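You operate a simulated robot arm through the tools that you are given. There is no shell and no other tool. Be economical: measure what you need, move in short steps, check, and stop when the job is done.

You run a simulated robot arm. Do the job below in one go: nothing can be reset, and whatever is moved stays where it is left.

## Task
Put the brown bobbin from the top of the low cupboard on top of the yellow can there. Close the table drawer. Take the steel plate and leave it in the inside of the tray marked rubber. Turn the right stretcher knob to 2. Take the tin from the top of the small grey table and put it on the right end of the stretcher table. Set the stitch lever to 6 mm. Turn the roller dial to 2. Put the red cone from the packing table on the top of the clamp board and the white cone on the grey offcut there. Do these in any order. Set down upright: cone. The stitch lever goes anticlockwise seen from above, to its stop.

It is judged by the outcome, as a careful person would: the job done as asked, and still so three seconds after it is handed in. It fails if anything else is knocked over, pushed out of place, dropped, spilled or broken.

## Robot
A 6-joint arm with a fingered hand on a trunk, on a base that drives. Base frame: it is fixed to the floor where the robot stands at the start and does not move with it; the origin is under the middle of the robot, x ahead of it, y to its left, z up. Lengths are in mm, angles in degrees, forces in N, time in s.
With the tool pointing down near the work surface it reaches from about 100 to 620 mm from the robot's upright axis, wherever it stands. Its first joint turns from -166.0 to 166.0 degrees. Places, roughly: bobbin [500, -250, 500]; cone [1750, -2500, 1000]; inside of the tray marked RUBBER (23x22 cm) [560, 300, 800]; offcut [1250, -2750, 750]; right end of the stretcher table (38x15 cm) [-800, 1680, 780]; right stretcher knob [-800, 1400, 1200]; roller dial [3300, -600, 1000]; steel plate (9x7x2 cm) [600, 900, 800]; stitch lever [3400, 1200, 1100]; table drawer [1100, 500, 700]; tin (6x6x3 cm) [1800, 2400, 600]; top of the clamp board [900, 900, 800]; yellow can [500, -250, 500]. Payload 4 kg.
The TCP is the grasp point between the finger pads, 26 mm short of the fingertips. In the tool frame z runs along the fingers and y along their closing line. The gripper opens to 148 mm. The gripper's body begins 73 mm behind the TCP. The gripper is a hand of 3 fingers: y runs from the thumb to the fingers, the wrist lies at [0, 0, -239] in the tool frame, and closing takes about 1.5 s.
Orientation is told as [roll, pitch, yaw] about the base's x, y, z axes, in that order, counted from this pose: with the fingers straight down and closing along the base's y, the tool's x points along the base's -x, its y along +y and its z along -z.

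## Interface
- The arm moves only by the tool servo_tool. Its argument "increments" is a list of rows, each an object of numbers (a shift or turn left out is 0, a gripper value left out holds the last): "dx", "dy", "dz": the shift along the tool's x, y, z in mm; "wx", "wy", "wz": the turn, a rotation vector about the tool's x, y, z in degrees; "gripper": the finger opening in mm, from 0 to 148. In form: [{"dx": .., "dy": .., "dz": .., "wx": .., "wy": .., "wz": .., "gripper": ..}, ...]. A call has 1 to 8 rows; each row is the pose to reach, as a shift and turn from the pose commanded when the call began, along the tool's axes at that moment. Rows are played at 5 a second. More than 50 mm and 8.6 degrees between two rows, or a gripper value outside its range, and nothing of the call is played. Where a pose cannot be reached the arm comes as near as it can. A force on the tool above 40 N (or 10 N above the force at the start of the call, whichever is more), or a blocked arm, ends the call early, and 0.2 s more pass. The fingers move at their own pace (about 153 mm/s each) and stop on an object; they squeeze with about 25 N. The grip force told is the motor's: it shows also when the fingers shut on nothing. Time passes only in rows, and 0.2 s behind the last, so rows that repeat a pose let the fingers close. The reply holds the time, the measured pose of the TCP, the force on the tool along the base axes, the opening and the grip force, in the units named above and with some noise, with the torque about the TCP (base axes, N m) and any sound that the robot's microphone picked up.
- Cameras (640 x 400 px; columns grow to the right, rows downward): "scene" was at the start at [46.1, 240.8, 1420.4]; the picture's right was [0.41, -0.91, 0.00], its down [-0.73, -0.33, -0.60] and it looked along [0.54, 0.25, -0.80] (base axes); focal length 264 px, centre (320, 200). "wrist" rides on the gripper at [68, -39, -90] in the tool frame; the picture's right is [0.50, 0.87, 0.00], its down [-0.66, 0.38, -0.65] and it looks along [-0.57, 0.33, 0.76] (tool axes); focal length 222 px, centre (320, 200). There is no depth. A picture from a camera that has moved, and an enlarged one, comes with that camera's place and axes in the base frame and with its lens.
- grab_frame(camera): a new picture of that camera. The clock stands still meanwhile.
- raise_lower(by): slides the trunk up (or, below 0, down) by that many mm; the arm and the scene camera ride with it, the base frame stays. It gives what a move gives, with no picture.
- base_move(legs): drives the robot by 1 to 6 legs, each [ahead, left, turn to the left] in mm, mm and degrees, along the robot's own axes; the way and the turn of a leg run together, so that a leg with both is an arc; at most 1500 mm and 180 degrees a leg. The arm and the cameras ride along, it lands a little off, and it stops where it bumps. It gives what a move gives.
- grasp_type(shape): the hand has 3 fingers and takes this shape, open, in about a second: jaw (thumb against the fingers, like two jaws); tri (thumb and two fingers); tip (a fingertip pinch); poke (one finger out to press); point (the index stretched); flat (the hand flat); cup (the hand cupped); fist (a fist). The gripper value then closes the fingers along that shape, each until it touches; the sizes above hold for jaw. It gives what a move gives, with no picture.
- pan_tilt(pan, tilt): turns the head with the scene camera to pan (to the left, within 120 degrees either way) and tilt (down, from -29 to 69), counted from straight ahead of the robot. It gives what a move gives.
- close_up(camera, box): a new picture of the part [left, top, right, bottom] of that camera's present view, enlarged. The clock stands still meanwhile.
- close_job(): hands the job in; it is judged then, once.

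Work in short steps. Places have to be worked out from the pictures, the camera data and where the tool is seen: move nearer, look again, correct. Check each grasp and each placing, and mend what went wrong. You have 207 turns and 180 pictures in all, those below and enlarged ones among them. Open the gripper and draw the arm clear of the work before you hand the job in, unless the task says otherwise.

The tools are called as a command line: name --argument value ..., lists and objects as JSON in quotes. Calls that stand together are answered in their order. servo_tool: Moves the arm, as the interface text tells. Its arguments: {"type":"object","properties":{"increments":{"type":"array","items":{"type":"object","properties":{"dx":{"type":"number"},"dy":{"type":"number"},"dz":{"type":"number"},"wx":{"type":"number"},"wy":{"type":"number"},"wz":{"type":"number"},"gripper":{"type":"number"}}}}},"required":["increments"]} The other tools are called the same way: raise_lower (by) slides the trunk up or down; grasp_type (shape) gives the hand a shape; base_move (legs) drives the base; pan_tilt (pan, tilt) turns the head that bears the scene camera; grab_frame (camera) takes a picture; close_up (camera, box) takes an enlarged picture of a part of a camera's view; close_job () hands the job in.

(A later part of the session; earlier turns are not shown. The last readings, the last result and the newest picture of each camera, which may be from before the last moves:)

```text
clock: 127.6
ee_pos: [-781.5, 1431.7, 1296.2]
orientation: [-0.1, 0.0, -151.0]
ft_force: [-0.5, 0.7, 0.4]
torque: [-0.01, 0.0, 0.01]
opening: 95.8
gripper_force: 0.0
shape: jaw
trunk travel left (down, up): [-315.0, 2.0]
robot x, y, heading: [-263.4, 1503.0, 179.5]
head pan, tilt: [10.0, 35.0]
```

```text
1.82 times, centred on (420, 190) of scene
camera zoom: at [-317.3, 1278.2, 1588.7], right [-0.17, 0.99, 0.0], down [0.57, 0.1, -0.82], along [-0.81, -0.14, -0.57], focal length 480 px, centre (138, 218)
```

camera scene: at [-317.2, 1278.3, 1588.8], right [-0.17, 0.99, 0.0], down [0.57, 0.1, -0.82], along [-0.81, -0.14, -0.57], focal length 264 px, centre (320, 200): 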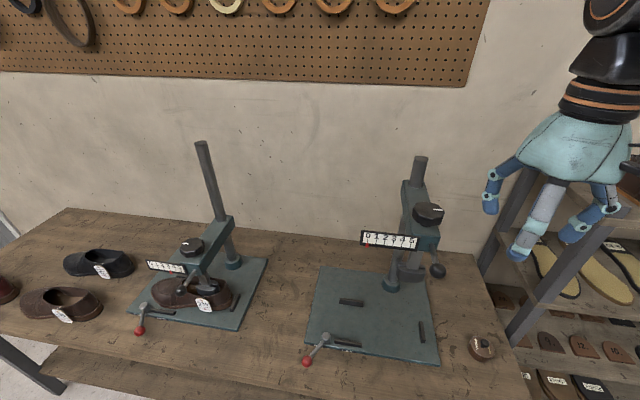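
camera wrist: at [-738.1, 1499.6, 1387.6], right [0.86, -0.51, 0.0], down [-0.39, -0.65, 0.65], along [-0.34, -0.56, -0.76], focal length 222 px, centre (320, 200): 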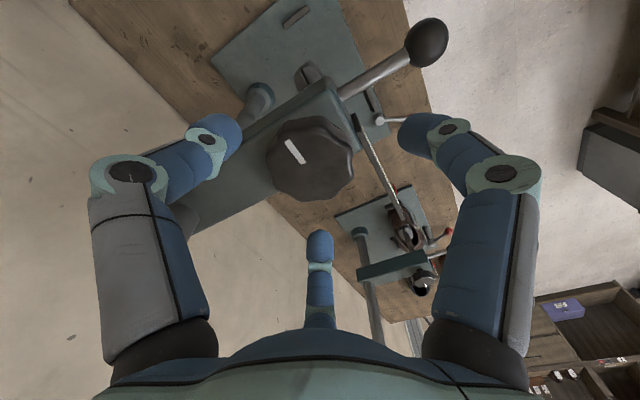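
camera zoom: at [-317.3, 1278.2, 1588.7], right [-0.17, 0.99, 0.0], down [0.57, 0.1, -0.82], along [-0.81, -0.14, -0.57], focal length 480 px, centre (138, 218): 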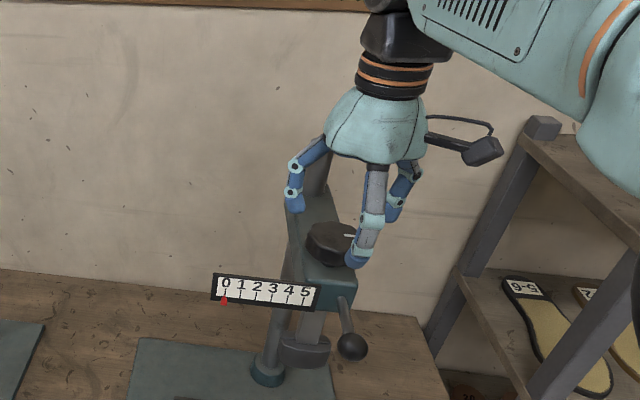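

Centred within ~6 mm; correct, descend 28 mm, and grip.

servo_tool --increments '[{"dx": 4, "dy": -4, "dz": 12}, {"dx": 4, "dy": -4, "dz": 24}, {"dx": 4, "dy": -4, "dz": 30}]'

grab_frame --camera "wrist"

close_up --camera "scene" --box '[360, 120, 480, 280]'

```text
clock: 128.4
ee_pos: [-778.8, 1438.9, 1266.6]
orientation: [-0.1, -0.2, -150.9]
ft_force: [0.6, 0.1, 0.3]
torque: [0.02, -0.01, 0.0]
opening: 95.4
gripper_force: 0.0
shape: jaw
trunk travel left (down, up): [-315.0, 2.0]
robot x, y, heading: [-261.0, 1502.7, 179.5]
head pan, tilt: [10.0, 35.0]
```

```text
111 pictures are left
camera wrist: at [-737.2, 1507.1, 1357.5], right [0.86, -0.51, 0.0], down [-0.39, -0.65, 0.65], along [-0.34, -0.56, -0.76], focal length 222 px, centre (320, 200)
```

wrist: 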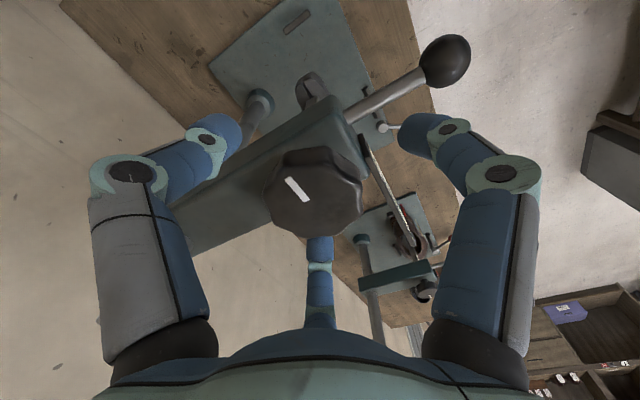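

```text
2.50 times, centred on (420, 200) of scene
camera zoom: at [-317.2, 1278.3, 1588.8], right [-0.17, 0.99, 0.0], down [0.57, 0.1, -0.82], along [-0.81, -0.14, -0.57], focal length 661 px, centre (70, 200)
```

zoom: 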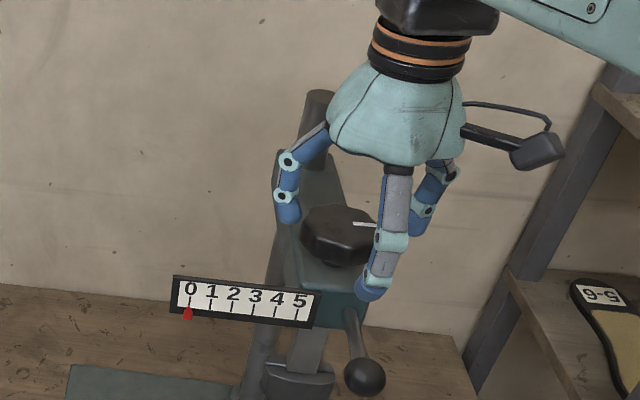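

Centred. Lower 4 mm more and close gently.

servo_tool --increments '[{"dz": 4}, {"dz": 4, "gripper": 60}, {"dz": 4, "gripper": 40}, {"dz": 4, "gripper": 40}, {"dz": 4, "gripper": 40}, {"dz": 4, "gripper": 40}]'

grab_frame --camera "wrist"

```text
clock: 129.8
ee_pos: [-777.6, 1440.3, 1262.7]
orientation: [0.0, 0.0, -150.9]
ft_force: [2.9, 0.5, -4.9]
torque: [0.02, -0.03, -0.1]
opening: 50.4
gripper_force: 25.0
shape: jaw
trunk travel left (down, up): [-315.0, 2.0]
robot x, y, heading: [-260.9, 1500.7, 179.6]
head pan, tilt: [10.0, 35.0]
```

```text
109 pictures are left
camera wrist: at [-736.7, 1506.2, 1353.4], right [0.86, -0.51, 0.0], down [-0.39, -0.65, 0.65], along [-0.34, -0.56, -0.76], focal length 222 px, centre (320, 200)
```

wrist: 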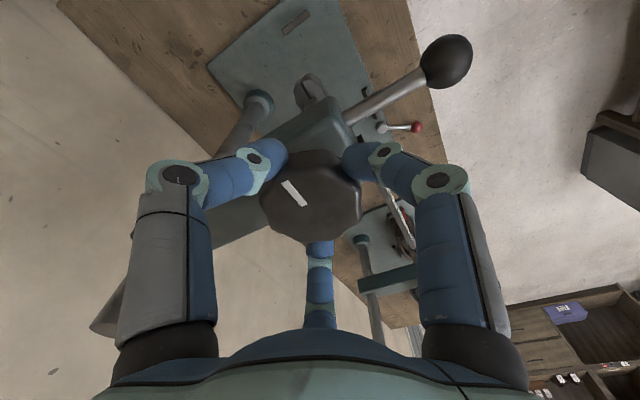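

Gripped at 50 mm. Turn 16° clockwise (from above) as a test and watch the pointer.

servo_tool --increments '[{"wz": 5}, {"wz": 10}, {"wz": 16}]'

close_up --camera "scene" --box '[360, 120, 480, 280]'

```text
clock: 130.6
ee_pos: [-778.6, 1436.3, 1262.1]
orientation: [0.0, 0.0, -167.0]
ft_force: [5.9, -10.0, -7.7]
torque: [-0.13, -0.19, 0.15]
opening: 49.2
gripper_force: 24.9
shape: jaw
trunk travel left (down, up): [-315.0, 2.0]
robot x, y, heading: [-263.2, 1501.0, 179.7]
head pan, tilt: [10.0, 35.0]
```

```text
2.50 times, centred on (420, 200) of scene
camera zoom: at [-316.6, 1276.1, 1588.4], right [-0.17, 0.99, 0.0], down [0.57, 0.1, -0.82], along [-0.81, -0.14, -0.57], focal length 661 px, centre (70, 200)
```

zoom: 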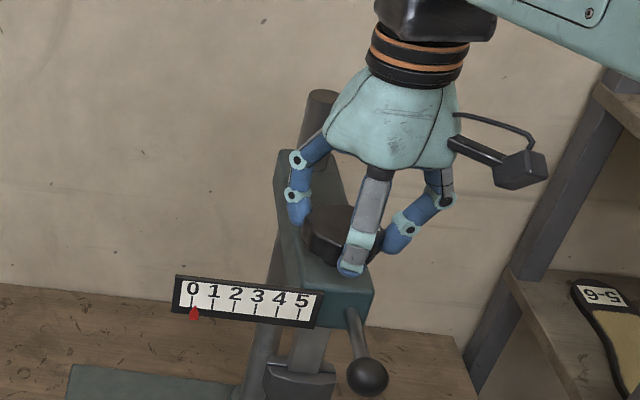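

Pointer moves up with clockwise turning. Continue to 34° total.

servo_tool --increments '[{"wz": 6}, {"wz": 12}, {"wz": 18}]'

close_up --camera "scene" --box '[380, 180, 460, 260]'

```text
clock: 131.4
ee_pos: [-777.7, 1435.3, 1262.6]
orientation: [-0.1, -0.1, 175.0]
ft_force: [7.1, -15.7, -11.6]
torque: [-0.3, -0.34, 0.25]
opening: 48.4
gripper_force: 24.6
shape: jaw
trunk travel left (down, up): [-315.0, 2.0]
robot x, y, heading: [-262.7, 1502.7, 179.5]
head pan, tilt: [10.0, 35.0]
```

```text
5.00 times, centred on (420, 220) of scene
camera zoom: at [-316.7, 1274.7, 1588.2], right [-0.17, 0.99, 0.0], down [0.57, 0.1, -0.82], along [-0.81, -0.14, -0.57], focal length 1321 px, centre (-180, 100)
```

zoom: 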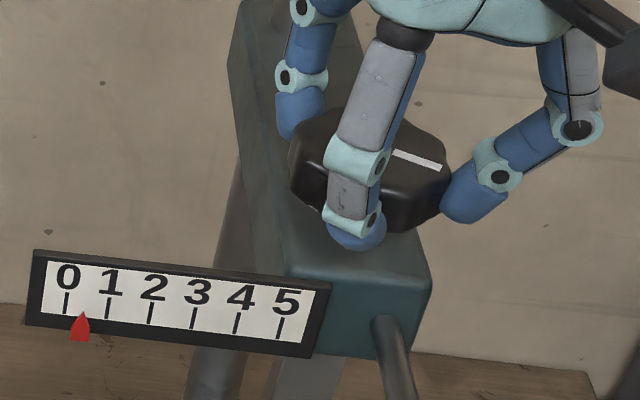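

Pointer is at about 0.45 after 34°, so ~75° per unit. Release, turn the open hand back 62°, and regrip.

servo_tool --increments '[{"gripper": 96}, {"gripper": 96}, {"wz": -8.5}, {"wz": -17}, {"wz": -25.5}, {"wz": -34}, {"wz": -42.5}, {"wz": -51}]'

grab_frame --camera "wrist"

close_up --camera "scene" --box '[380, 180, 460, 260]'

```text
clock: 133.2
ee_pos: [-778.5, 1439.6, 1263.3]
orientation: [-0.2, -0.1, -133.7]
ft_force: [0.4, -0.4, 0.0]
torque: [-0.01, -0.02, 0.03]
opening: 95.6
gripper_force: 0.0
shape: jaw
trunk travel left (down, up): [-315.0, 2.0]
robot x, y, heading: [-260.5, 1504.3, 179.8]
head pan, tilt: [10.0, 35.0]
```

```text
106 pictures are left
camera wrist: at [-758.5, 1515.9, 1353.7], right [0.97, -0.24, 0.0], down [-0.18, -0.73, 0.65], along [-0.16, -0.63, -0.76], focal length 222 px, centre (320, 200)
```

wrist: 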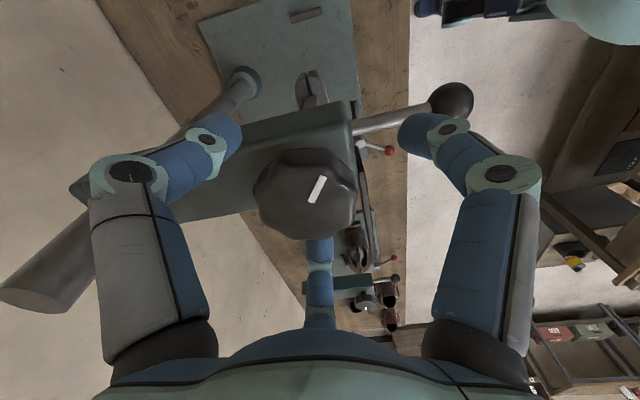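

```text
5.00 times, centred on (420, 220) of scene
camera zoom: at [-317.2, 1278.2, 1588.8], right [-0.17, 0.99, 0.0], down [0.57, 0.1, -0.82], along [-0.81, -0.14, -0.57], focal length 1321 px, centre (-180, 100)
```

zoom: 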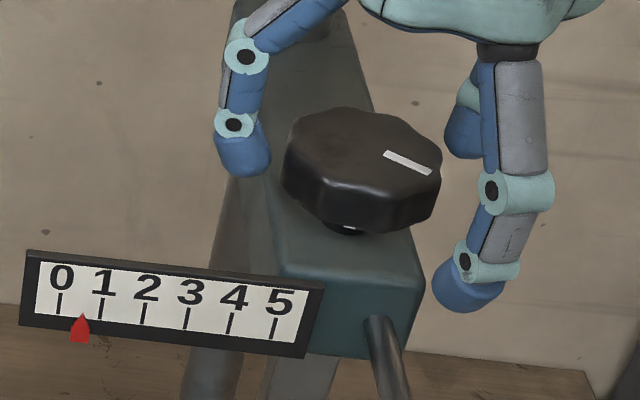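

Pointer reads ≈0.55. Recentre slightly, rotate back 10° more, grip, and turn 60° clockwise.

servo_tool --increments '[{"dx": -3, "dy": -2.5, "wz": -8}, {"dx": -3, "dy": -2.5, "wz": -8, "gripper": 40}, {"dx": -3, "dy": -2.5, "wz": -8, "gripper": 40}, {"dx": -3, "dy": -2.5, "wz": -8, "gripper": 40}, {"dx": -3, "dy": -2.5, "wz": -8, "gripper": 40}, {"dx": -3, "dy": -2.5, "wz": 0}, {"dx": -3, "dy": -2.5, "wz": 8}, {"dx": -3, "dy": -2.5, "wz": 16}]'

servo_tool --increments '[{"wz": 8}, {"wz": 16}, {"wz": 24}, {"wz": 32}, {"wz": 36}]'

close_up --camera "scene" --box '[380, 180, 460, 260]'

```text
clock: 135.0
ee_pos: [-780.4, 1437.1, 1261.0]
orientation: [0.1, 0.0, -150.0]
ft_force: [7.3, -7.0, -9.3]
torque: [-0.04, -0.17, 0.13]
opening: 50.9
gripper_force: 24.5
shape: jaw
trunk travel left (down, up): [-315.0, 2.0]
robot x, y, heading: [-261.9, 1502.9, 179.5]
head pan, tilt: [10.0, 35.0]
```

```text
clock: 136.2
ee_pos: [-780.9, 1435.4, 1262.1]
orientation: [-0.2, -0.1, 174.0]
ft_force: [11.9, -19.9, -11.2]
torque: [-0.35, -0.56, 0.25]
opening: 49.3
gripper_force: 24.9
shape: jaw
trunk travel left (down, up): [-315.0, 2.0]
robot x, y, heading: [-260.4, 1504.8, 179.5]
head pan, tilt: [10.0, 35.0]
```

```text
5.00 times, centred on (420, 220) of scene
camera zoom: at [-315.8, 1273.9, 1588.2], right [-0.17, 0.99, 0.0], down [0.56, 0.1, -0.82], along [-0.81, -0.14, -0.57], focal length 1321 px, centre (-180, 100)
```

zoom: 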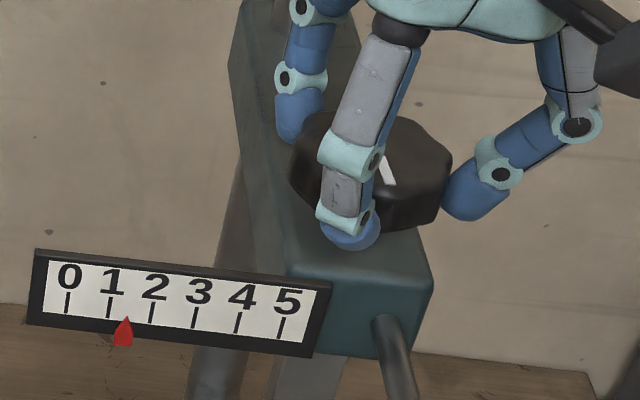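

Pointer ≈1.4 now. Release, turn back, and read it unloaded.

servo_tool --increments '[{"gripper": 96}, {"gripper": 96}, {"wz": -8.5}, {"wz": -17}, {"wz": -25.5}, {"wz": -34}, {"wz": -42.5}, {"wz": -51}]'

close_up --camera "scene" --box '[380, 180, 460, 260]'

```text
clock: 138.0
ee_pos: [-782.7, 1438.1, 1261.3]
orientation: [-0.1, -0.1, -134.8]
ft_force: [-1.0, 0.1, 0.0]
torque: [0.02, 0.0, 0.02]
opening: 95.6
gripper_force: 0.1
shape: jaw
trunk travel left (down, up): [-315.0, 2.0]
robot x, y, heading: [-261.4, 1502.2, 179.6]
head pan, tilt: [10.0, 35.0]
```

```text
5.00 times, centred on (420, 220) of scene
camera zoom: at [-317.2, 1278.2, 1588.8], right [-0.17, 0.99, 0.0], down [0.57, 0.1, -0.82], along [-0.81, -0.14, -0.57], focal length 1321 px, centre (-180, 100)
```

zoom: 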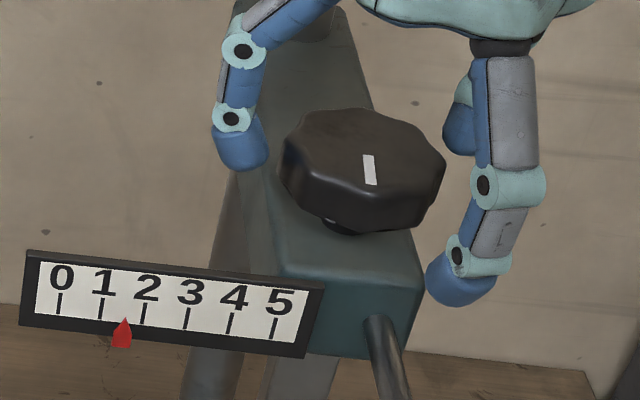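

Unloaded reading ≈1.56, i.e. ~60° per unit; need ≈27° more. Grip and turn.

servo_tool --increments '[{"gripper": 40}, {"gripper": 40}, {"gripper": 40}, {"gripper": 40}, {"wz": 8}, {"wz": 16}, {"wz": 24}, {"wz": 27}]'

servo_tool --increments '[{"gripper": 96}, {"gripper": 96}, {"gripper": 96}]'

close_up --camera "scene" --box '[380, 180, 460, 260]'

```text
clock: 139.8
ee_pos: [-779.4, 1438.0, 1261.7]
orientation: [0.0, 0.0, -162.0]
ft_force: [8.2, -10.2, -8.5]
torque: [-0.17, -0.27, 0.19]
opening: 49.9
gripper_force: 25.1
shape: jaw
trunk travel left (down, up): [-315.0, 2.0]
robot x, y, heading: [-259.8, 1505.1, 179.8]
head pan, tilt: [10.0, 35.0]
```

```text
clock: 140.6
ee_pos: [-782.4, 1440.0, 1261.8]
orientation: [-0.1, -0.3, -162.0]
ft_force: [0.0, -0.5, 0.4]
torque: [0.03, 0.0, -0.01]
opening: 95.7
gripper_force: 0.1
shape: jaw
trunk travel left (down, up): [-315.0, 2.0]
robot x, y, heading: [-263.9, 1502.6, 179.5]
head pan, tilt: [10.0, 35.0]
```

```text
5.00 times, centred on (420, 220) of scene
camera zoom: at [-317.2, 1277.9, 1588.7], right [-0.17, 0.99, 0.0], down [0.57, 0.1, -0.82], along [-0.81, -0.14, -0.57], focal length 1321 px, centre (-180, 100)
```

zoom: 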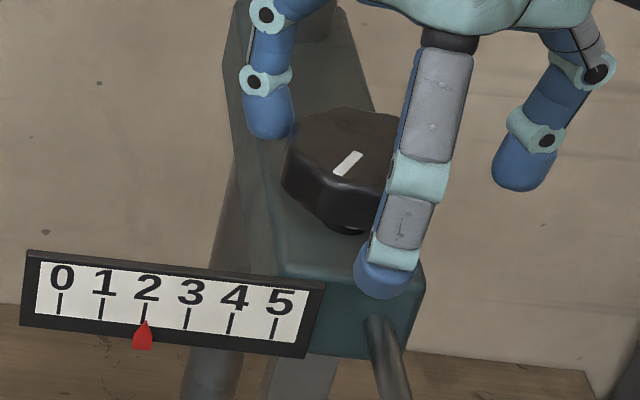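

Pointer is on 2. Lift off and retract, level the yaw back.

servo_tool --increments '[{"dz": -40}, {"dz": -80}, {"dz": -110, "wz": 8}, {"dz": -110, "wz": 16}, {"dz": -110, "wz": 18}]'

servo_tool --increments '[{"dx": 45}, {"dx": 90}, {"dx": 135}, {"dx": 180}, {"dx": 225}, {"dx": 250}]'

close_up --camera "scene" --box '[340, 180, 500, 380]'

```text
clock: 141.8
ee_pos: [-782.2, 1437.4, 1374.1]
orientation: [0.1, -0.3, 180.0]
ft_force: [-0.8, 0.4, -0.4]
torque: [0.01, -0.02, 0.02]
opening: 95.7
gripper_force: 0.0
shape: jaw
trunk travel left (down, up): [-315.0, 2.0]
robot x, y, heading: [-260.2, 1505.0, 179.8]
head pan, tilt: [10.0, 35.0]
```

```text
clock: 143.2
ee_pos: [-531.6, 1439.2, 1370.0]
orientation: [-0.1, -0.2, -179.9]
ft_force: [-0.6, -0.2, 0.3]
torque: [-0.01, 0.03, -0.02]
opening: 95.7
gripper_force: 0.0
shape: jaw
trunk travel left (down, up): [-315.0, 2.0]
robot x, y, heading: [-257.6, 1503.4, 179.6]
head pan, tilt: [10.0, 35.0]
```

```text
2.00 times, centred on (420, 280) of scene
camera zoom: at [-316.6, 1278.3, 1588.8], right [-0.17, 0.99, 0.0], down [0.57, 0.1, -0.82], along [-0.81, -0.14, -0.57], focal length 529 px, centre (120, 40)
```

zoom: 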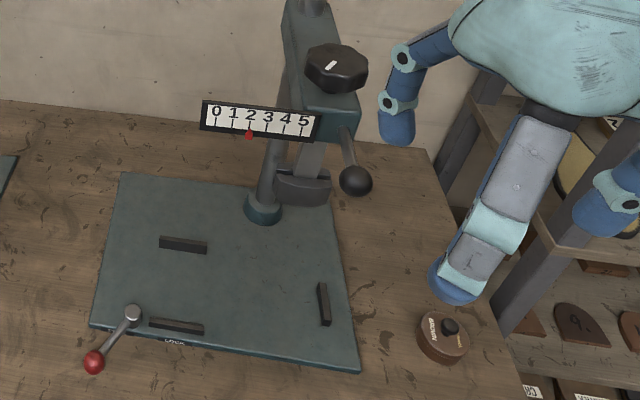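

Knob and tin fine. Lower the trunk, and drive round the table's left end toward the stitching machine side.

raise_lower --by -140

base_move --legs '[[-380, 0, 0], [0, -240, 0], [0, 0, 180], [1100, 0, 0]]'

pan_tilt --pan 0 --tilt 25

grab_frame --camera "scene"

```text
clock: 144.9
ee_pos: [-532.3, 1439.3, 1232.7]
orientation: [-0.1, -0.1, -180.0]
ft_force: [0.7, 0.4, 0.2]
torque: [-0.02, 0.0, 0.02]
opening: 95.8
gripper_force: 0.1
shape: jaw
trunk travel left (down, up): [-175.0, 142.0]
robot x, y, heading: [-262.1, 1506.0, 179.4]
head pan, tilt: [10.0, 35.0]
```

```text
clock: 162.1
ee_pos: [1492.8, 1722.5, 1231.4]
orientation: [0.0, -0.1, -3.8]
ft_force: [-0.1, 0.2, -0.1]
torque: [-0.01, 0.02, 0.0]
opening: 96.0
gripper_force: 0.1
shape: jaw
trunk travel left (down, up): [-175.0, 142.0]
robot x, y, heading: [1221.5, 1677.5, -4.4]
head pan, tilt: [10.0, 35.0]
```

```text
clock: 162.8
ee_pos: [1491.8, 1722.6, 1232.8]
orientation: [0.0, -0.2, -3.9]
ft_force: [-0.5, -1.0, -0.1]
torque: [0.01, 0.01, 0.02]
opening: 95.9
gripper_force: 0.1
shape: jaw
trunk travel left (down, up): [-175.0, 142.0]
robot x, y, heading: [1216.2, 1676.4, -4.0]
head pan, tilt: [0.0, 25.0]
```

```text
100 pictures are left
camera scene: at [1304.1, 1881.1, 1462.2], right [-0.07, -1.0, 0.0], down [-0.42, 0.03, -0.91], along [0.9, -0.07, -0.42], focal length 264 px, centre (320, 200)
```

scene: 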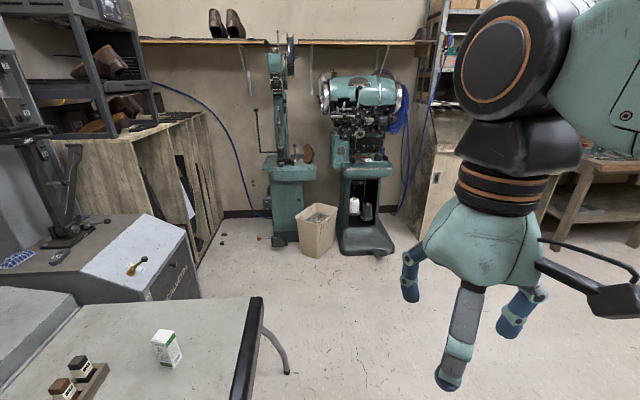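

The larger teal machine (x≈3400, y≈1350) should carry the stitch lever. Drive nearer and look.

base_move --legs '[[0, 0, 4], [1200, -380, 0]]'

pan_tilt --pan 0 --tilt 20

grab_frame --camera "scene"

```text
clock: 169.7
ee_pos: [2727.5, 1375.2, 1232.8]
orientation: [0.0, -0.1, 1.8]
ft_force: [-0.5, -0.1, 0.2]
torque: [0.01, -0.01, 0.02]
opening: 95.9
gripper_force: 0.1
shape: jaw
trunk travel left (down, up): [-175.0, 142.0]
robot x, y, heading: [2455.6, 1298.4, 1.1]
head pan, tilt: [0.0, 25.0]
```

```text
clock: 170.4
ee_pos: [2727.3, 1375.2, 1231.6]
orientation: [-0.1, -0.1, 1.8]
ft_force: [0.3, -0.2, 0.1]
torque: [-0.03, 0.01, 0.0]
opening: 95.6
gripper_force: 0.1
shape: jaw
trunk travel left (down, up): [-175.0, 142.0]
robot x, y, heading: [2460.5, 1301.5, 1.2]
head pan, tilt: [0.0, 20.0]
```

```text
99 pictures are left
camera scene: at [2525.4, 1514.5, 1470.3], right [0.02, -1.0, 0.0], down [-0.34, -0.01, -0.94], along [0.94, 0.02, -0.34], focal length 264 px, centre (320, 200)
```

scene: 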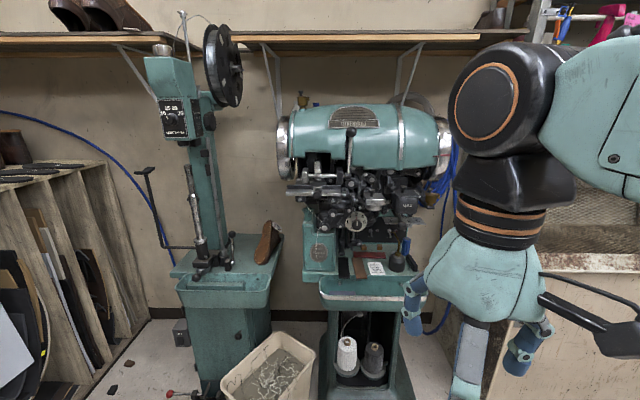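

close_up --camera "scene" --box '[270, 90, 460, 210]'

close_up --camera "scene" --box '[290, 170, 430, 290]'

```text
3.33 times, centred on (365, 150) of scene
camera zoom: at [2525.4, 1514.5, 1470.3], right [0.02, -1.0, 0.0], down [-0.34, -0.01, -0.94], along [0.94, 0.02, -0.34], focal length 881 px, centre (170, 367)
```

zoom: 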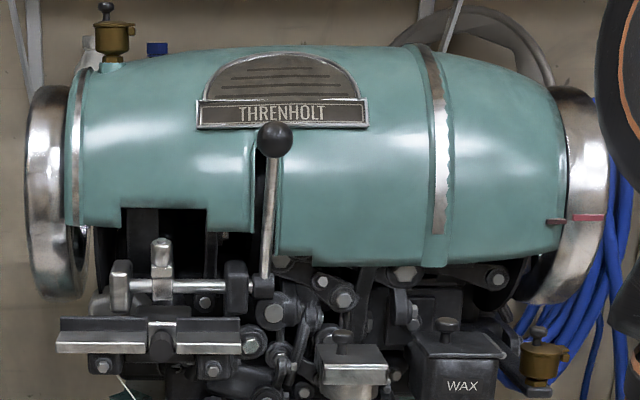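

```text
3.33 times, centred on (360, 230) of scene
camera zoom: at [2525.4, 1514.5, 1470.3], right [0.02, -1.0, 0.0], down [-0.34, -0.01, -0.94], along [0.94, 0.02, -0.34], focal length 881 px, centre (187, 100)
```

zoom: 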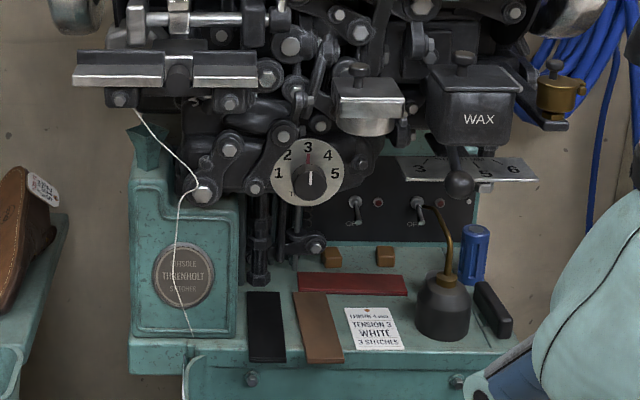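

The stitch lever is the ball-ended arm over the 3–6 plate at the right, ball ≈(3300,1265,1103). Drive closer and look again.

base_move --legs '[[300, 60, -1]]'

pan_tilt --pan -20 --tilt 35

grab_frame --camera "scene"

grab_frame --camera "wrist"

```text
clock: 172.5
ee_pos: [3031.5, 1429.3, 1233.1]
orientation: [0.0, -0.1, 0.3]
ft_force: [0.2, -0.4, -0.3]
torque: [0.03, 0.07, 0.0]
opening: 95.8
gripper_force: 0.1
shape: jaw
trunk travel left (down, up): [-175.0, 142.0]
robot x, y, heading: [2764.8, 1364.2, 0.0]
head pan, tilt: [0.0, 20.0]
```

```text
clock: 173.3
ee_pos: [3029.5, 1428.5, 1232.3]
orientation: [0.1, -0.1, 0.4]
ft_force: [-0.3, -0.2, 0.4]
torque: [-0.04, 0.0, 0.01]
opening: 95.9
gripper_force: 0.0
shape: jaw
trunk travel left (down, up): [-175.0, 142.0]
robot x, y, heading: [2757.4, 1368.5, -0.1]
head pan, tilt: [-20.0, 35.0]
```

```text
96 pictures are left
camera scene: at [2822.3, 1544.5, 1446.5], right [-0.34, -0.94, 0.0], down [-0.54, 0.2, -0.82], along [0.77, -0.28, -0.57], focal length 264 px, centre (320, 200)
```

scene: 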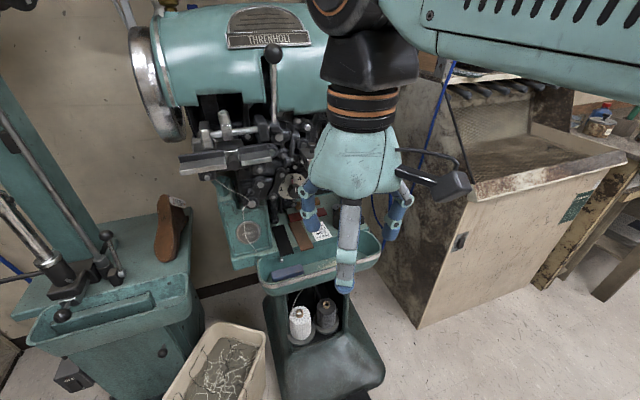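

```text
95 pictures are left
camera wrist: at [2964.4, 1391.1, 1323.1], right [-0.5, 0.86, 0.0], down [0.65, 0.38, 0.66], along [0.57, 0.33, -0.76], focal length 222 px, centre (320, 200)
```

wrist: 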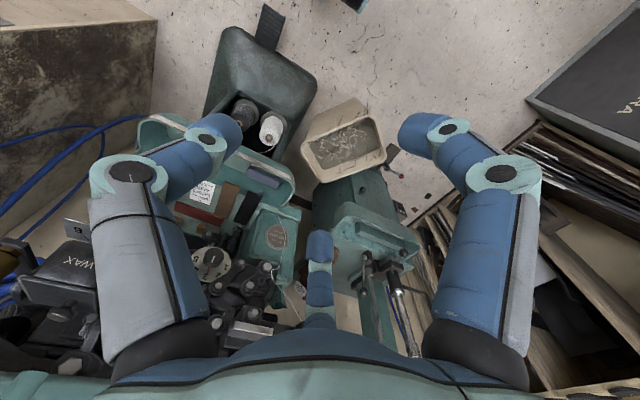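

The hand blocks the view. Move the hand 230 mm to the right so the wrist camera sees the lever.

servo_tool --increments '[{"dy": -46}, {"dy": -92}, {"dy": -138}, {"dy": -184}, {"dy": -230}]'

grab_frame --camera "wrist"

grab_frame --camera "scene"

```text
clock: 174.5
ee_pos: [3035.8, 1197.5, 1232.1]
orientation: [0.0, -0.1, 0.2]
ft_force: [0.3, 0.5, -0.4]
torque: [0.0, 0.01, 0.02]
opening: 95.6
gripper_force: 0.1
shape: jaw
trunk travel left (down, up): [-175.0, 142.0]
robot x, y, heading: [2758.8, 1363.5, -0.2]
head pan, tilt: [-20.0, 35.0]
```

```text
94 pictures are left
camera wrist: at [2969.5, 1159.2, 1323.0], right [-0.5, 0.86, 0.0], down [0.65, 0.38, 0.66], along [0.57, 0.33, -0.76], focal length 222 px, centre (320, 200)
```

wrist: 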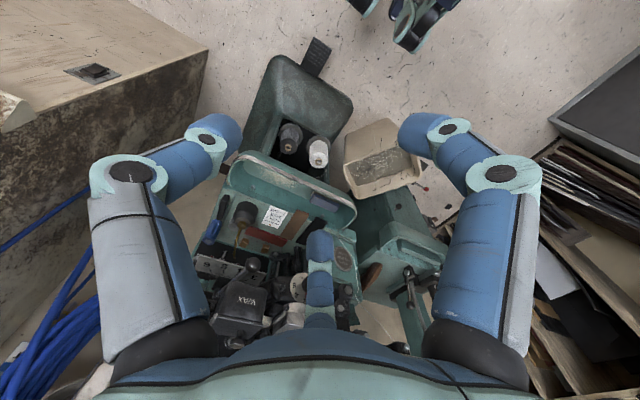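

```text
93 pictures are left
camera scene: at [2822.7, 1543.5, 1446.6], right [-0.35, -0.94, 0.0], down [-0.54, 0.2, -0.82], along [0.77, -0.28, -0.57], focal length 264 px, centre (320, 200)
```

scene: 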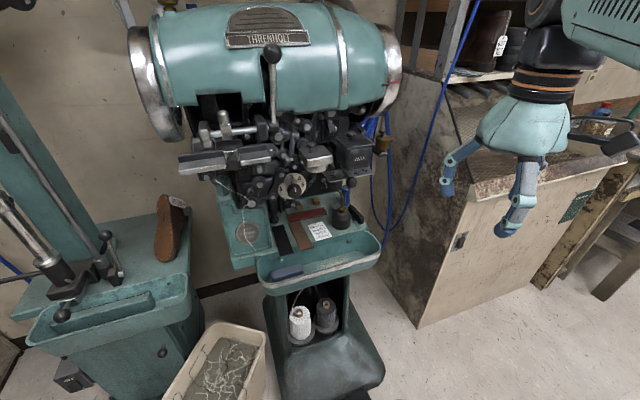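

close_up --camera "wrist" --box '[180, 180, 340, 340]'

close_up --camera "scene" --box '[270, 110, 410, 250]'

```text
2.50 times, centred on (260, 260) of wrist
camera zoom: at [2969.5, 1159.2, 1323.0], right [-0.5, 0.86, 0.0], down [0.65, 0.38, 0.66], along [0.57, 0.33, -0.76], focal length 555 px, centre (470, 50)
```

zoom: 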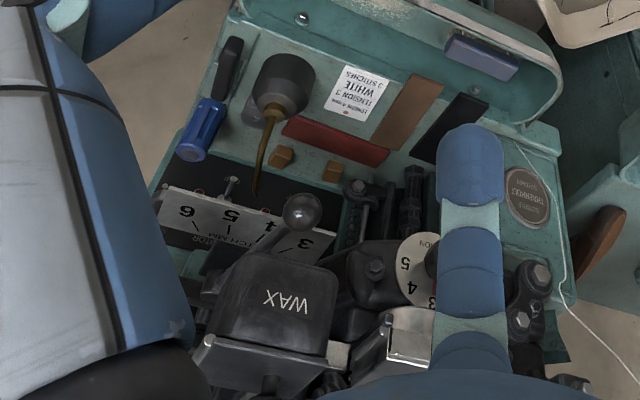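

```text
2.86 times, centred on (340, 180) of scene
camera zoom: at [2822.7, 1543.5, 1446.6], right [-0.35, -0.94, 0.0], down [-0.54, 0.2, -0.82], along [0.77, -0.28, -0.57], focal length 755 px, centre (263, 257)
```

zoom: 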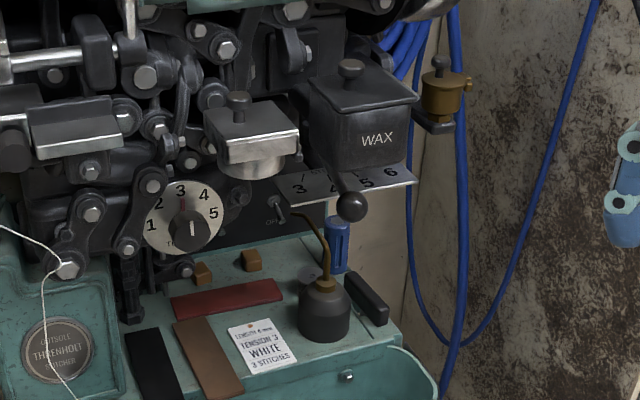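

Triangulated: ball at ≈(3392,1243,1060), numbers at x≈3465 from y 1268 ("3") to 1160 ("6"). I'll push the ball to the right with closed fingertips pointing forward. First tilt the hand 60° while moving forward-left of the ball.

servo_tool --increments '[{"dx": -24, "dy": 13, "dz": 7, "wy": -8.5, "gripper": 0}, {"dx": -48, "dy": 26, "dz": 14, "wy": -17}, {"dx": -72, "dy": 39, "dz": 21, "wy": -25.5}, {"dx": -96, "dy": 52, "dz": 28, "wy": -34}, {"dx": -120, "dy": 65, "dz": 35, "wy": -42.5}, {"dx": -144, "dy": 78, "dz": 42, "wy": -51}, {"dx": -164, "dy": 92, "dz": 50, "wy": -59.5}]'

grab_frame --camera "wrist"

grab_frame --camera "scene"

```text
clock: 176.1
ee_pos: [3195.9, 1291.0, 1182.8]
orientation: [-0.2, -59.6, 0.4]
ft_force: [0.1, -0.6, 0.1]
torque: [-0.02, 0.02, -0.03]
opening: 0.4
gripper_force: 24.7
shape: jaw
trunk travel left (down, up): [-175.0, 142.0]
robot x, y, heading: [2759.7, 1362.8, -0.2]
head pan, tilt: [-20.0, 35.0]
```

```text
90 pictures are left
camera wrist: at [3085.7, 1252.2, 1170.1], right [-0.26, 0.86, -0.43], down [-0.23, 0.38, 0.9], along [0.94, 0.33, 0.11], focal length 222 px, centre (320, 200)
```

wrist: 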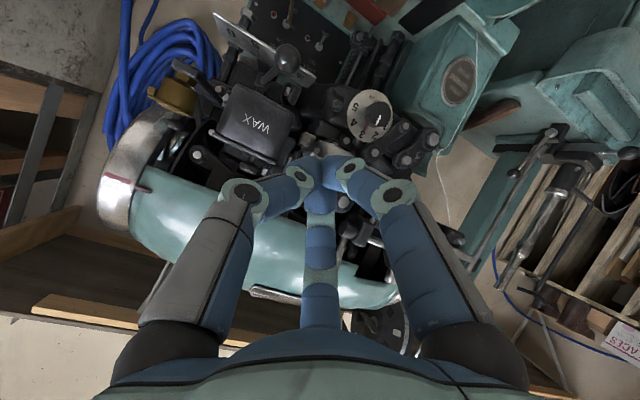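

```text
89 pictures are left
camera scene: at [2822.4, 1544.4, 1446.5], right [-0.35, -0.94, 0.0], down [-0.54, 0.2, -0.82], along [0.77, -0.28, -0.57], focal length 264 px, centre (320, 200)
```

scene: 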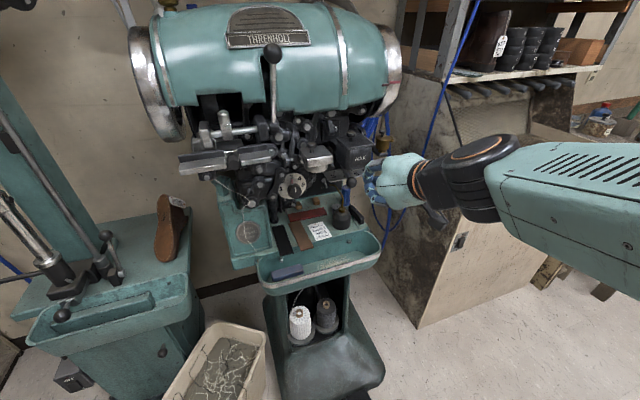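

Ball confirmed at (3392,1241,1060). Advance 130 mm along the fingers and check clearances.

servo_tool --increments '[{"dx": 3, "dz": 45}, {"dx": 4, "dz": 90}, {"dx": 5, "dz": 135}]'

grab_frame --camera "wrist"

close_up --camera "scene" --box '[270, 110, 430, 230]'

```text
clock: 176.9
ee_pos: [3317.6, 1296.5, 1131.8]
orientation: [0.0, -58.6, 0.0]
ft_force: [0.3, -0.2, 0.6]
torque: [-0.02, 0.01, 0.0]
opening: 0.0
gripper_force: 25.2
shape: jaw
out of reach, approached as far as the arm can: row 2, 3
trunk travel left (down, up): [-175.0, 142.0]
robot x, y, heading: [2760.3, 1366.8, -0.2]
head pan, tilt: [-20.0, 35.0]
```

```text
88 pictures are left
camera wrist: at [3207.2, 1258.8, 1121.7], right [-0.26, 0.87, -0.43], down [-0.22, 0.38, 0.9], along [0.94, 0.33, 0.09], focal length 222 px, centre (320, 200)
```

wrist: 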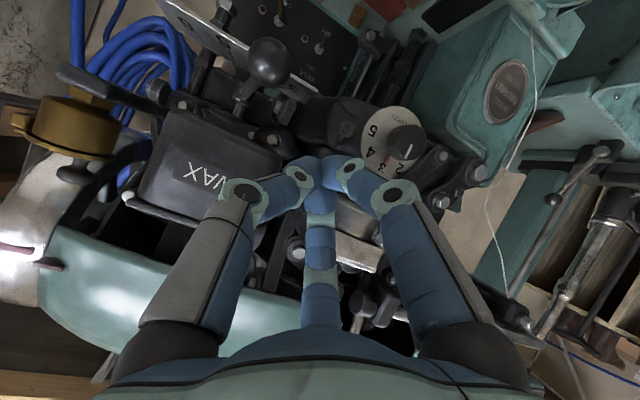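

```text
3.33 times, centred on (350, 170) of scene
camera zoom: at [2824.1, 1544.1, 1446.4], right [-0.35, -0.94, 0.0], down [-0.54, 0.2, -0.82], along [0.77, -0.28, -0.57], focal length 881 px, centre (220, 300)
```

zoom: 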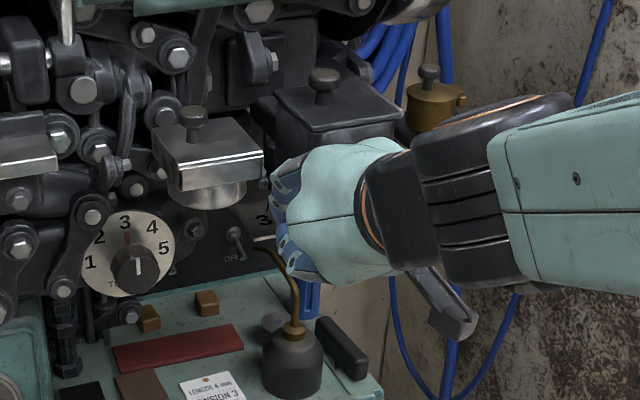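

The arm is at its reach limit. Pull back, drive ahead 130, then go in again.

servo_tool --increments '[{"dz": -45}, {"dz": -90}, {"dz": -130}]'

base_move --legs '[[130, 0, 0]]'

grab_frame --camera "wrist"

```text
clock: 177.7
ee_pos: [3205.9, 1295.3, 1198.5]
orientation: [0.0, -59.8, 0.2]
ft_force: [-0.4, -0.4, -0.4]
torque: [0.0, -0.02, -0.01]
opening: 0.0
gripper_force: 25.1
shape: jaw
trunk travel left (down, up): [-175.0, 142.0]
robot x, y, heading: [2759.6, 1360.8, -0.2]
head pan, tilt: [-20.0, 35.0]
```

```text
clock: 179.0
ee_pos: [3313.1, 1296.3, 1198.8]
orientation: [0.0, -59.7, 0.1]
ft_force: [0.6, 0.7, -0.3]
torque: [-0.04, 0.05, -0.1]
opening: 0.0
gripper_force: 25.2
shape: jaw
trunk travel left (down, up): [-175.0, 142.0]
robot x, y, heading: [2870.2, 1365.2, -0.1]
head pan, tilt: [-20.0, 35.0]
```

```text
86 pictures are left
camera wrist: at [3201.9, 1257.6, 1186.5], right [-0.26, 0.86, -0.43], down [-0.23, 0.38, 0.9], along [0.94, 0.33, 0.11], focal length 222 px, centre (320, 200)
```

wrist: 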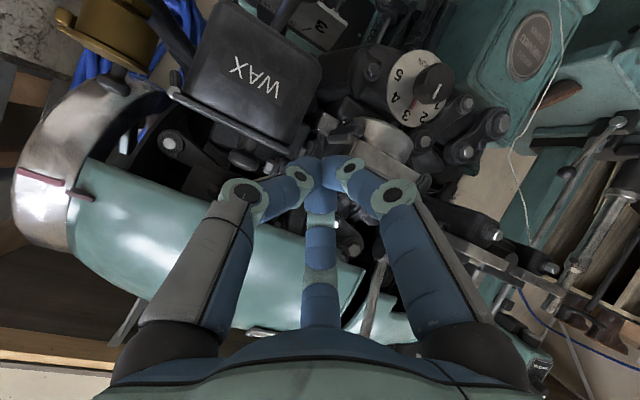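

Now at z≈1199, pot and block just ahead. Lower straight down 134 mm in front of the machine, then look before entering.

servo_tool --increments '[{"dx": 38, "dz": 22}, {"dx": 77, "dz": 45}, {"dx": 116, "dz": 67}]'

grab_frame --camera "wrist"

grab_frame --camera "scene"

```text
clock: 179.8
ee_pos: [3303.7, 1291.2, 1114.7]
orientation: [-3.9, -54.6, -0.9]
ft_force: [-1.0, -0.4, -1.0]
torque: [0.02, -0.02, 0.02]
opening: 0.0
gripper_force: 24.8
shape: jaw
out of reach, approached as far as the arm can: row 2, 3
trunk travel left (down, up): [-175.0, 142.0]
robot x, y, heading: [2865.7, 1365.1, -0.3]
head pan, tilt: [-20.0, 35.0]
```

```text
85 pictures are left
camera wrist: at [3189.2, 1260.8, 1114.3], right [-0.23, 0.87, -0.44], down [-0.12, 0.42, 0.9], along [0.97, 0.26, 0.01], focal length 222 px, centre (320, 200)
```

wrist: 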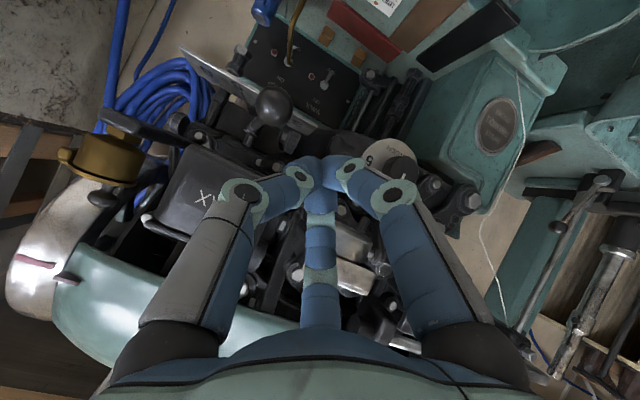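

```text
84 pictures are left
camera scene: at [2925.6, 1547.7, 1446.5], right [-0.34, -0.94, 0.0], down [-0.54, 0.2, -0.82], along [0.77, -0.28, -0.57], focal length 264 px, centre (320, 200)
```

scene: 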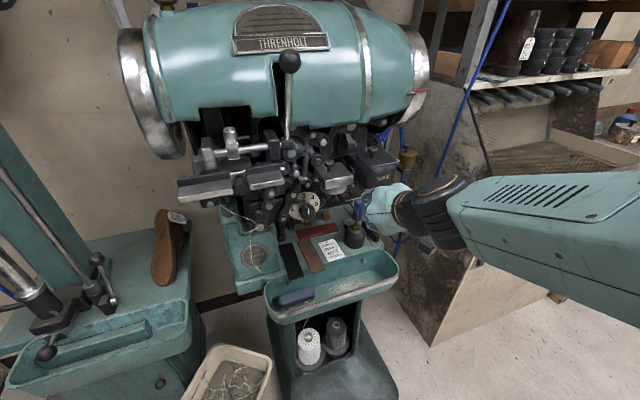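

The arm limits going low; lower the trunk instead by 55 mm.

raise_lower --by -55

servo_tool --increments '[{"dz": 0}]'

grab_frame --camera "wrist"

```text
clock: 180.7
ee_pos: [3304.1, 1291.8, 1062.3]
orientation: [-3.9, -54.7, -0.8]
ft_force: [0.2, -0.1, -0.7]
torque: [-0.06, 0.01, -0.05]
opening: 0.0
gripper_force: 24.8
shape: jaw
trunk travel left (down, up): [-120.0, 197.0]
robot x, y, heading: [2867.5, 1365.6, -0.1]
head pan, tilt: [-20.0, 35.0]
```

```text
clock: 181.1
ee_pos: [3304.4, 1293.2, 1063.1]
orientation: [-3.9, -54.7, -1.0]
ft_force: [-0.5, -0.3, 0.4]
torque: [0.05, -0.03, 0.03]
opening: 0.0
gripper_force: 25.1
shape: jaw
trunk travel left (down, up): [-120.0, 197.0]
robot x, y, heading: [2867.2, 1370.0, -0.1]
head pan, tilt: [-20.0, 35.0]
```

```text
83 pictures are left
camera wrist: at [3190.2, 1262.3, 1061.7], right [-0.23, 0.87, -0.44], down [-0.13, 0.42, 0.9], along [0.97, 0.26, 0.01], focal length 222 px, centre (320, 200)
```

wrist: 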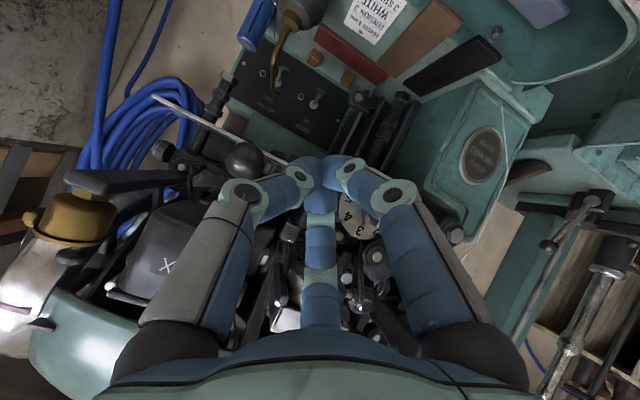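

Ball is 50 mm right of the fingertips' line and at the right height. Advance horizontally 80 mm on its left side.

servo_tool --increments '[{"dx": -17, "dz": 21}, {"dx": -34, "dz": 42}, {"dx": -51, "dz": 63}]'

grab_frame --camera "wrist"

close_up --camera "scene" --box '[290, 120, 430, 260]'

```text
clock: 181.9
ee_pos: [3385.5, 1288.6, 1066.1]
orientation: [-3.8, -54.4, -1.0]
ft_force: [-2.3, -0.3, -6.0]
torque: [-0.11, -0.37, 0.09]
opening: 0.2
gripper_force: 25.3
shape: jaw
trunk travel left (down, up): [-120.0, 197.0]
robot x, y, heading: [2866.9, 1368.4, -0.2]
head pan, tilt: [-20.0, 35.0]
```

```text
82 pictures are left
camera wrist: at [3271.7, 1257.5, 1065.1], right [-0.23, 0.87, -0.44], down [-0.12, 0.42, 0.9], along [0.97, 0.26, 0.01], focal length 222 px, centre (320, 200)
```

wrist: 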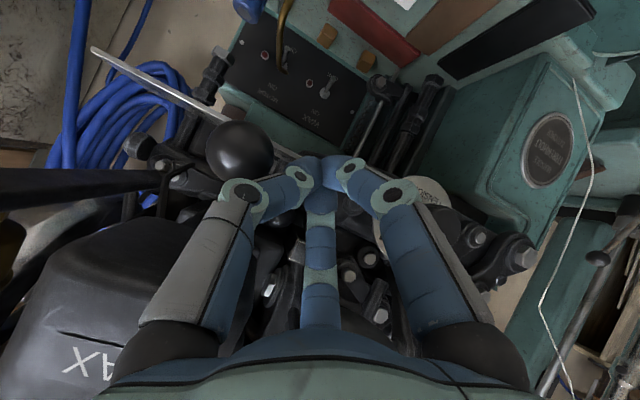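

```text
2.86 times, centred on (360, 190) of scene
camera zoom: at [2938.4, 1546.6, 1391.4], right [-0.34, -0.94, 0.0], down [-0.54, 0.2, -0.82], along [0.77, -0.28, -0.57], focal length 755 px, centre (206, 229)
```

zoom: 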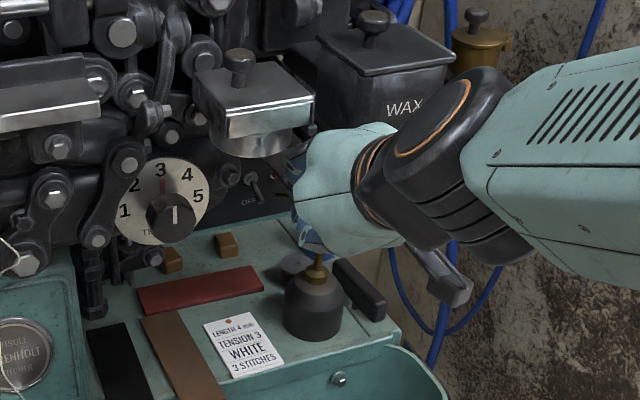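

Light upward contact (6 N) on something above; lower 7 mm and start sweeping right 40 mm.

servo_tool --increments '[{"dx": 5, "dz": 4}, {"dx": 5, "dz": 4, "dy": -12}, {"dx": 5, "dz": 4, "dy": -24}, {"dx": 4, "dz": 6, "dy": -36}, {"dx": 4, "dz": 6, "dy": -48}]'

grab_frame --camera "wrist"

```text
clock: 183.0
ee_pos: [3386.4, 1260.9, 1061.9]
orientation: [-3.5, -54.4, 0.2]
ft_force: [7.1, 30.5, -0.7]
torque: [-1.72, 0.37, -0.92]
opening: 0.0
gripper_force: 24.9
shape: jaw
trunk travel left (down, up): [-120.0, 197.0]
robot x, y, heading: [2862.0, 1363.6, -0.1]
head pan, tilt: [-20.0, 35.0]
stopped in row 5: the force on the tool passed its limit at 50 N (the readings are from after the stop); the commanded pose is now the measured one
```

```text
80 pictures are left
camera wrist: at [3272.2, 1228.4, 1061.8], right [-0.25, 0.86, -0.44], down [-0.13, 0.42, 0.9], along [0.96, 0.28, 0.01], focal length 222 px, centre (320, 200)
```

wrist: 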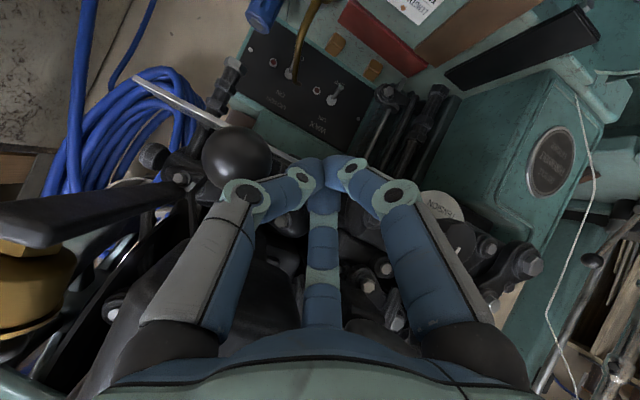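

The resisting contact is ~56 mm above the TCP: the hand's knuckle met the WAX pot, though the ball has moved ~27 mm. Back out; I'll use a lower, horizontal approach with a pointing finger.

servo_tool --increments '[{"dy": 6}, {"dy": 12}, {"dy": 14, "dx": 20, "dz": -28}, {"dy": 14, "dx": 40, "dz": -56}, {"dy": 14, "dx": 60, "dz": -84}]'

base_move --legs '[[-120, 0, 0]]'

grasp_type --shape "point"

grab_frame --camera "wrist"

close_up --camera "scene" --box '[290, 100, 500, 260]'

```text
clock: 184.2
ee_pos: [3279.7, 1276.5, 1060.0]
orientation: [-3.6, -54.5, -0.3]
ft_force: [-1.0, -1.2, -0.6]
torque: [0.05, -0.03, 0.1]
opening: 0.0
gripper_force: 24.7
shape: jaw
trunk travel left (down, up): [-120.0, 197.0]
robot x, y, heading: [2859.9, 1366.7, -0.0]
head pan, tilt: [-20.0, 35.0]
```

```text
clock: 185.5
ee_pos: [3164.5, 1275.5, 1060.5]
orientation: [-3.6, -54.4, -0.1]
ft_force: [-2.0, 0.8, 0.5]
torque: [0.0, 0.02, 0.0]
opening: 0.0
gripper_force: 25.2
shape: jaw
trunk travel left (down, up): [-120.0, 197.0]
robot x, y, heading: [2745.1, 1367.4, 0.0]
head pan, tilt: [-20.0, 35.0]
```

```text
clock: 186.4
ee_pos: [3164.5, 1276.7, 1060.8]
orientation: [-3.5, -54.4, -0.2]
ft_force: [-0.6, 0.7, 0.6]
torque: [-0.03, 0.01, -0.01]
opening: 0.0
gripper_force: 0.1
shape: point
trunk travel left (down, up): [-120.0, 197.0]
robot x, y, heading: [2746.2, 1364.2, 0.1]
head pan, tilt: [-20.0, 35.0]
```

```text
79 pictures are left
camera wrist: at [3051.4, 1243.7, 1059.9], right [-0.24, 0.87, -0.44], down [-0.13, 0.42, 0.9], along [0.96, 0.28, 0.01], focal length 222 px, centre (320, 200)
```

wrist: 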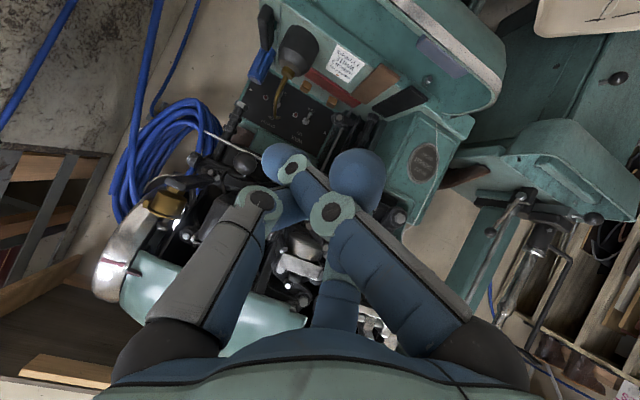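

```text
2.50 times, centred on (395, 180) of scene
camera zoom: at [2818.8, 1547.3, 1391.5], right [-0.34, -0.94, 0.0], down [-0.54, 0.2, -0.82], along [0.77, -0.28, -0.57], focal length 661 px, centre (132, 250)
```

zoom: 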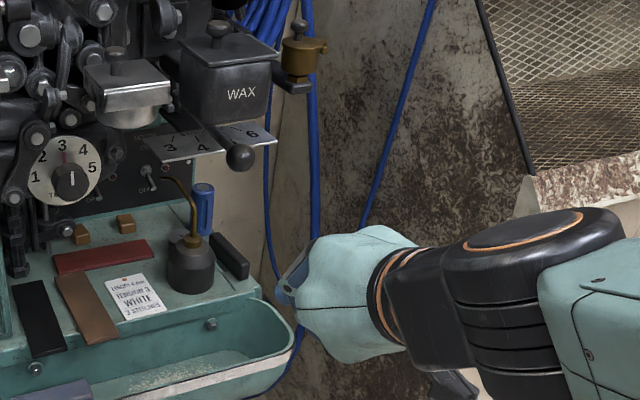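

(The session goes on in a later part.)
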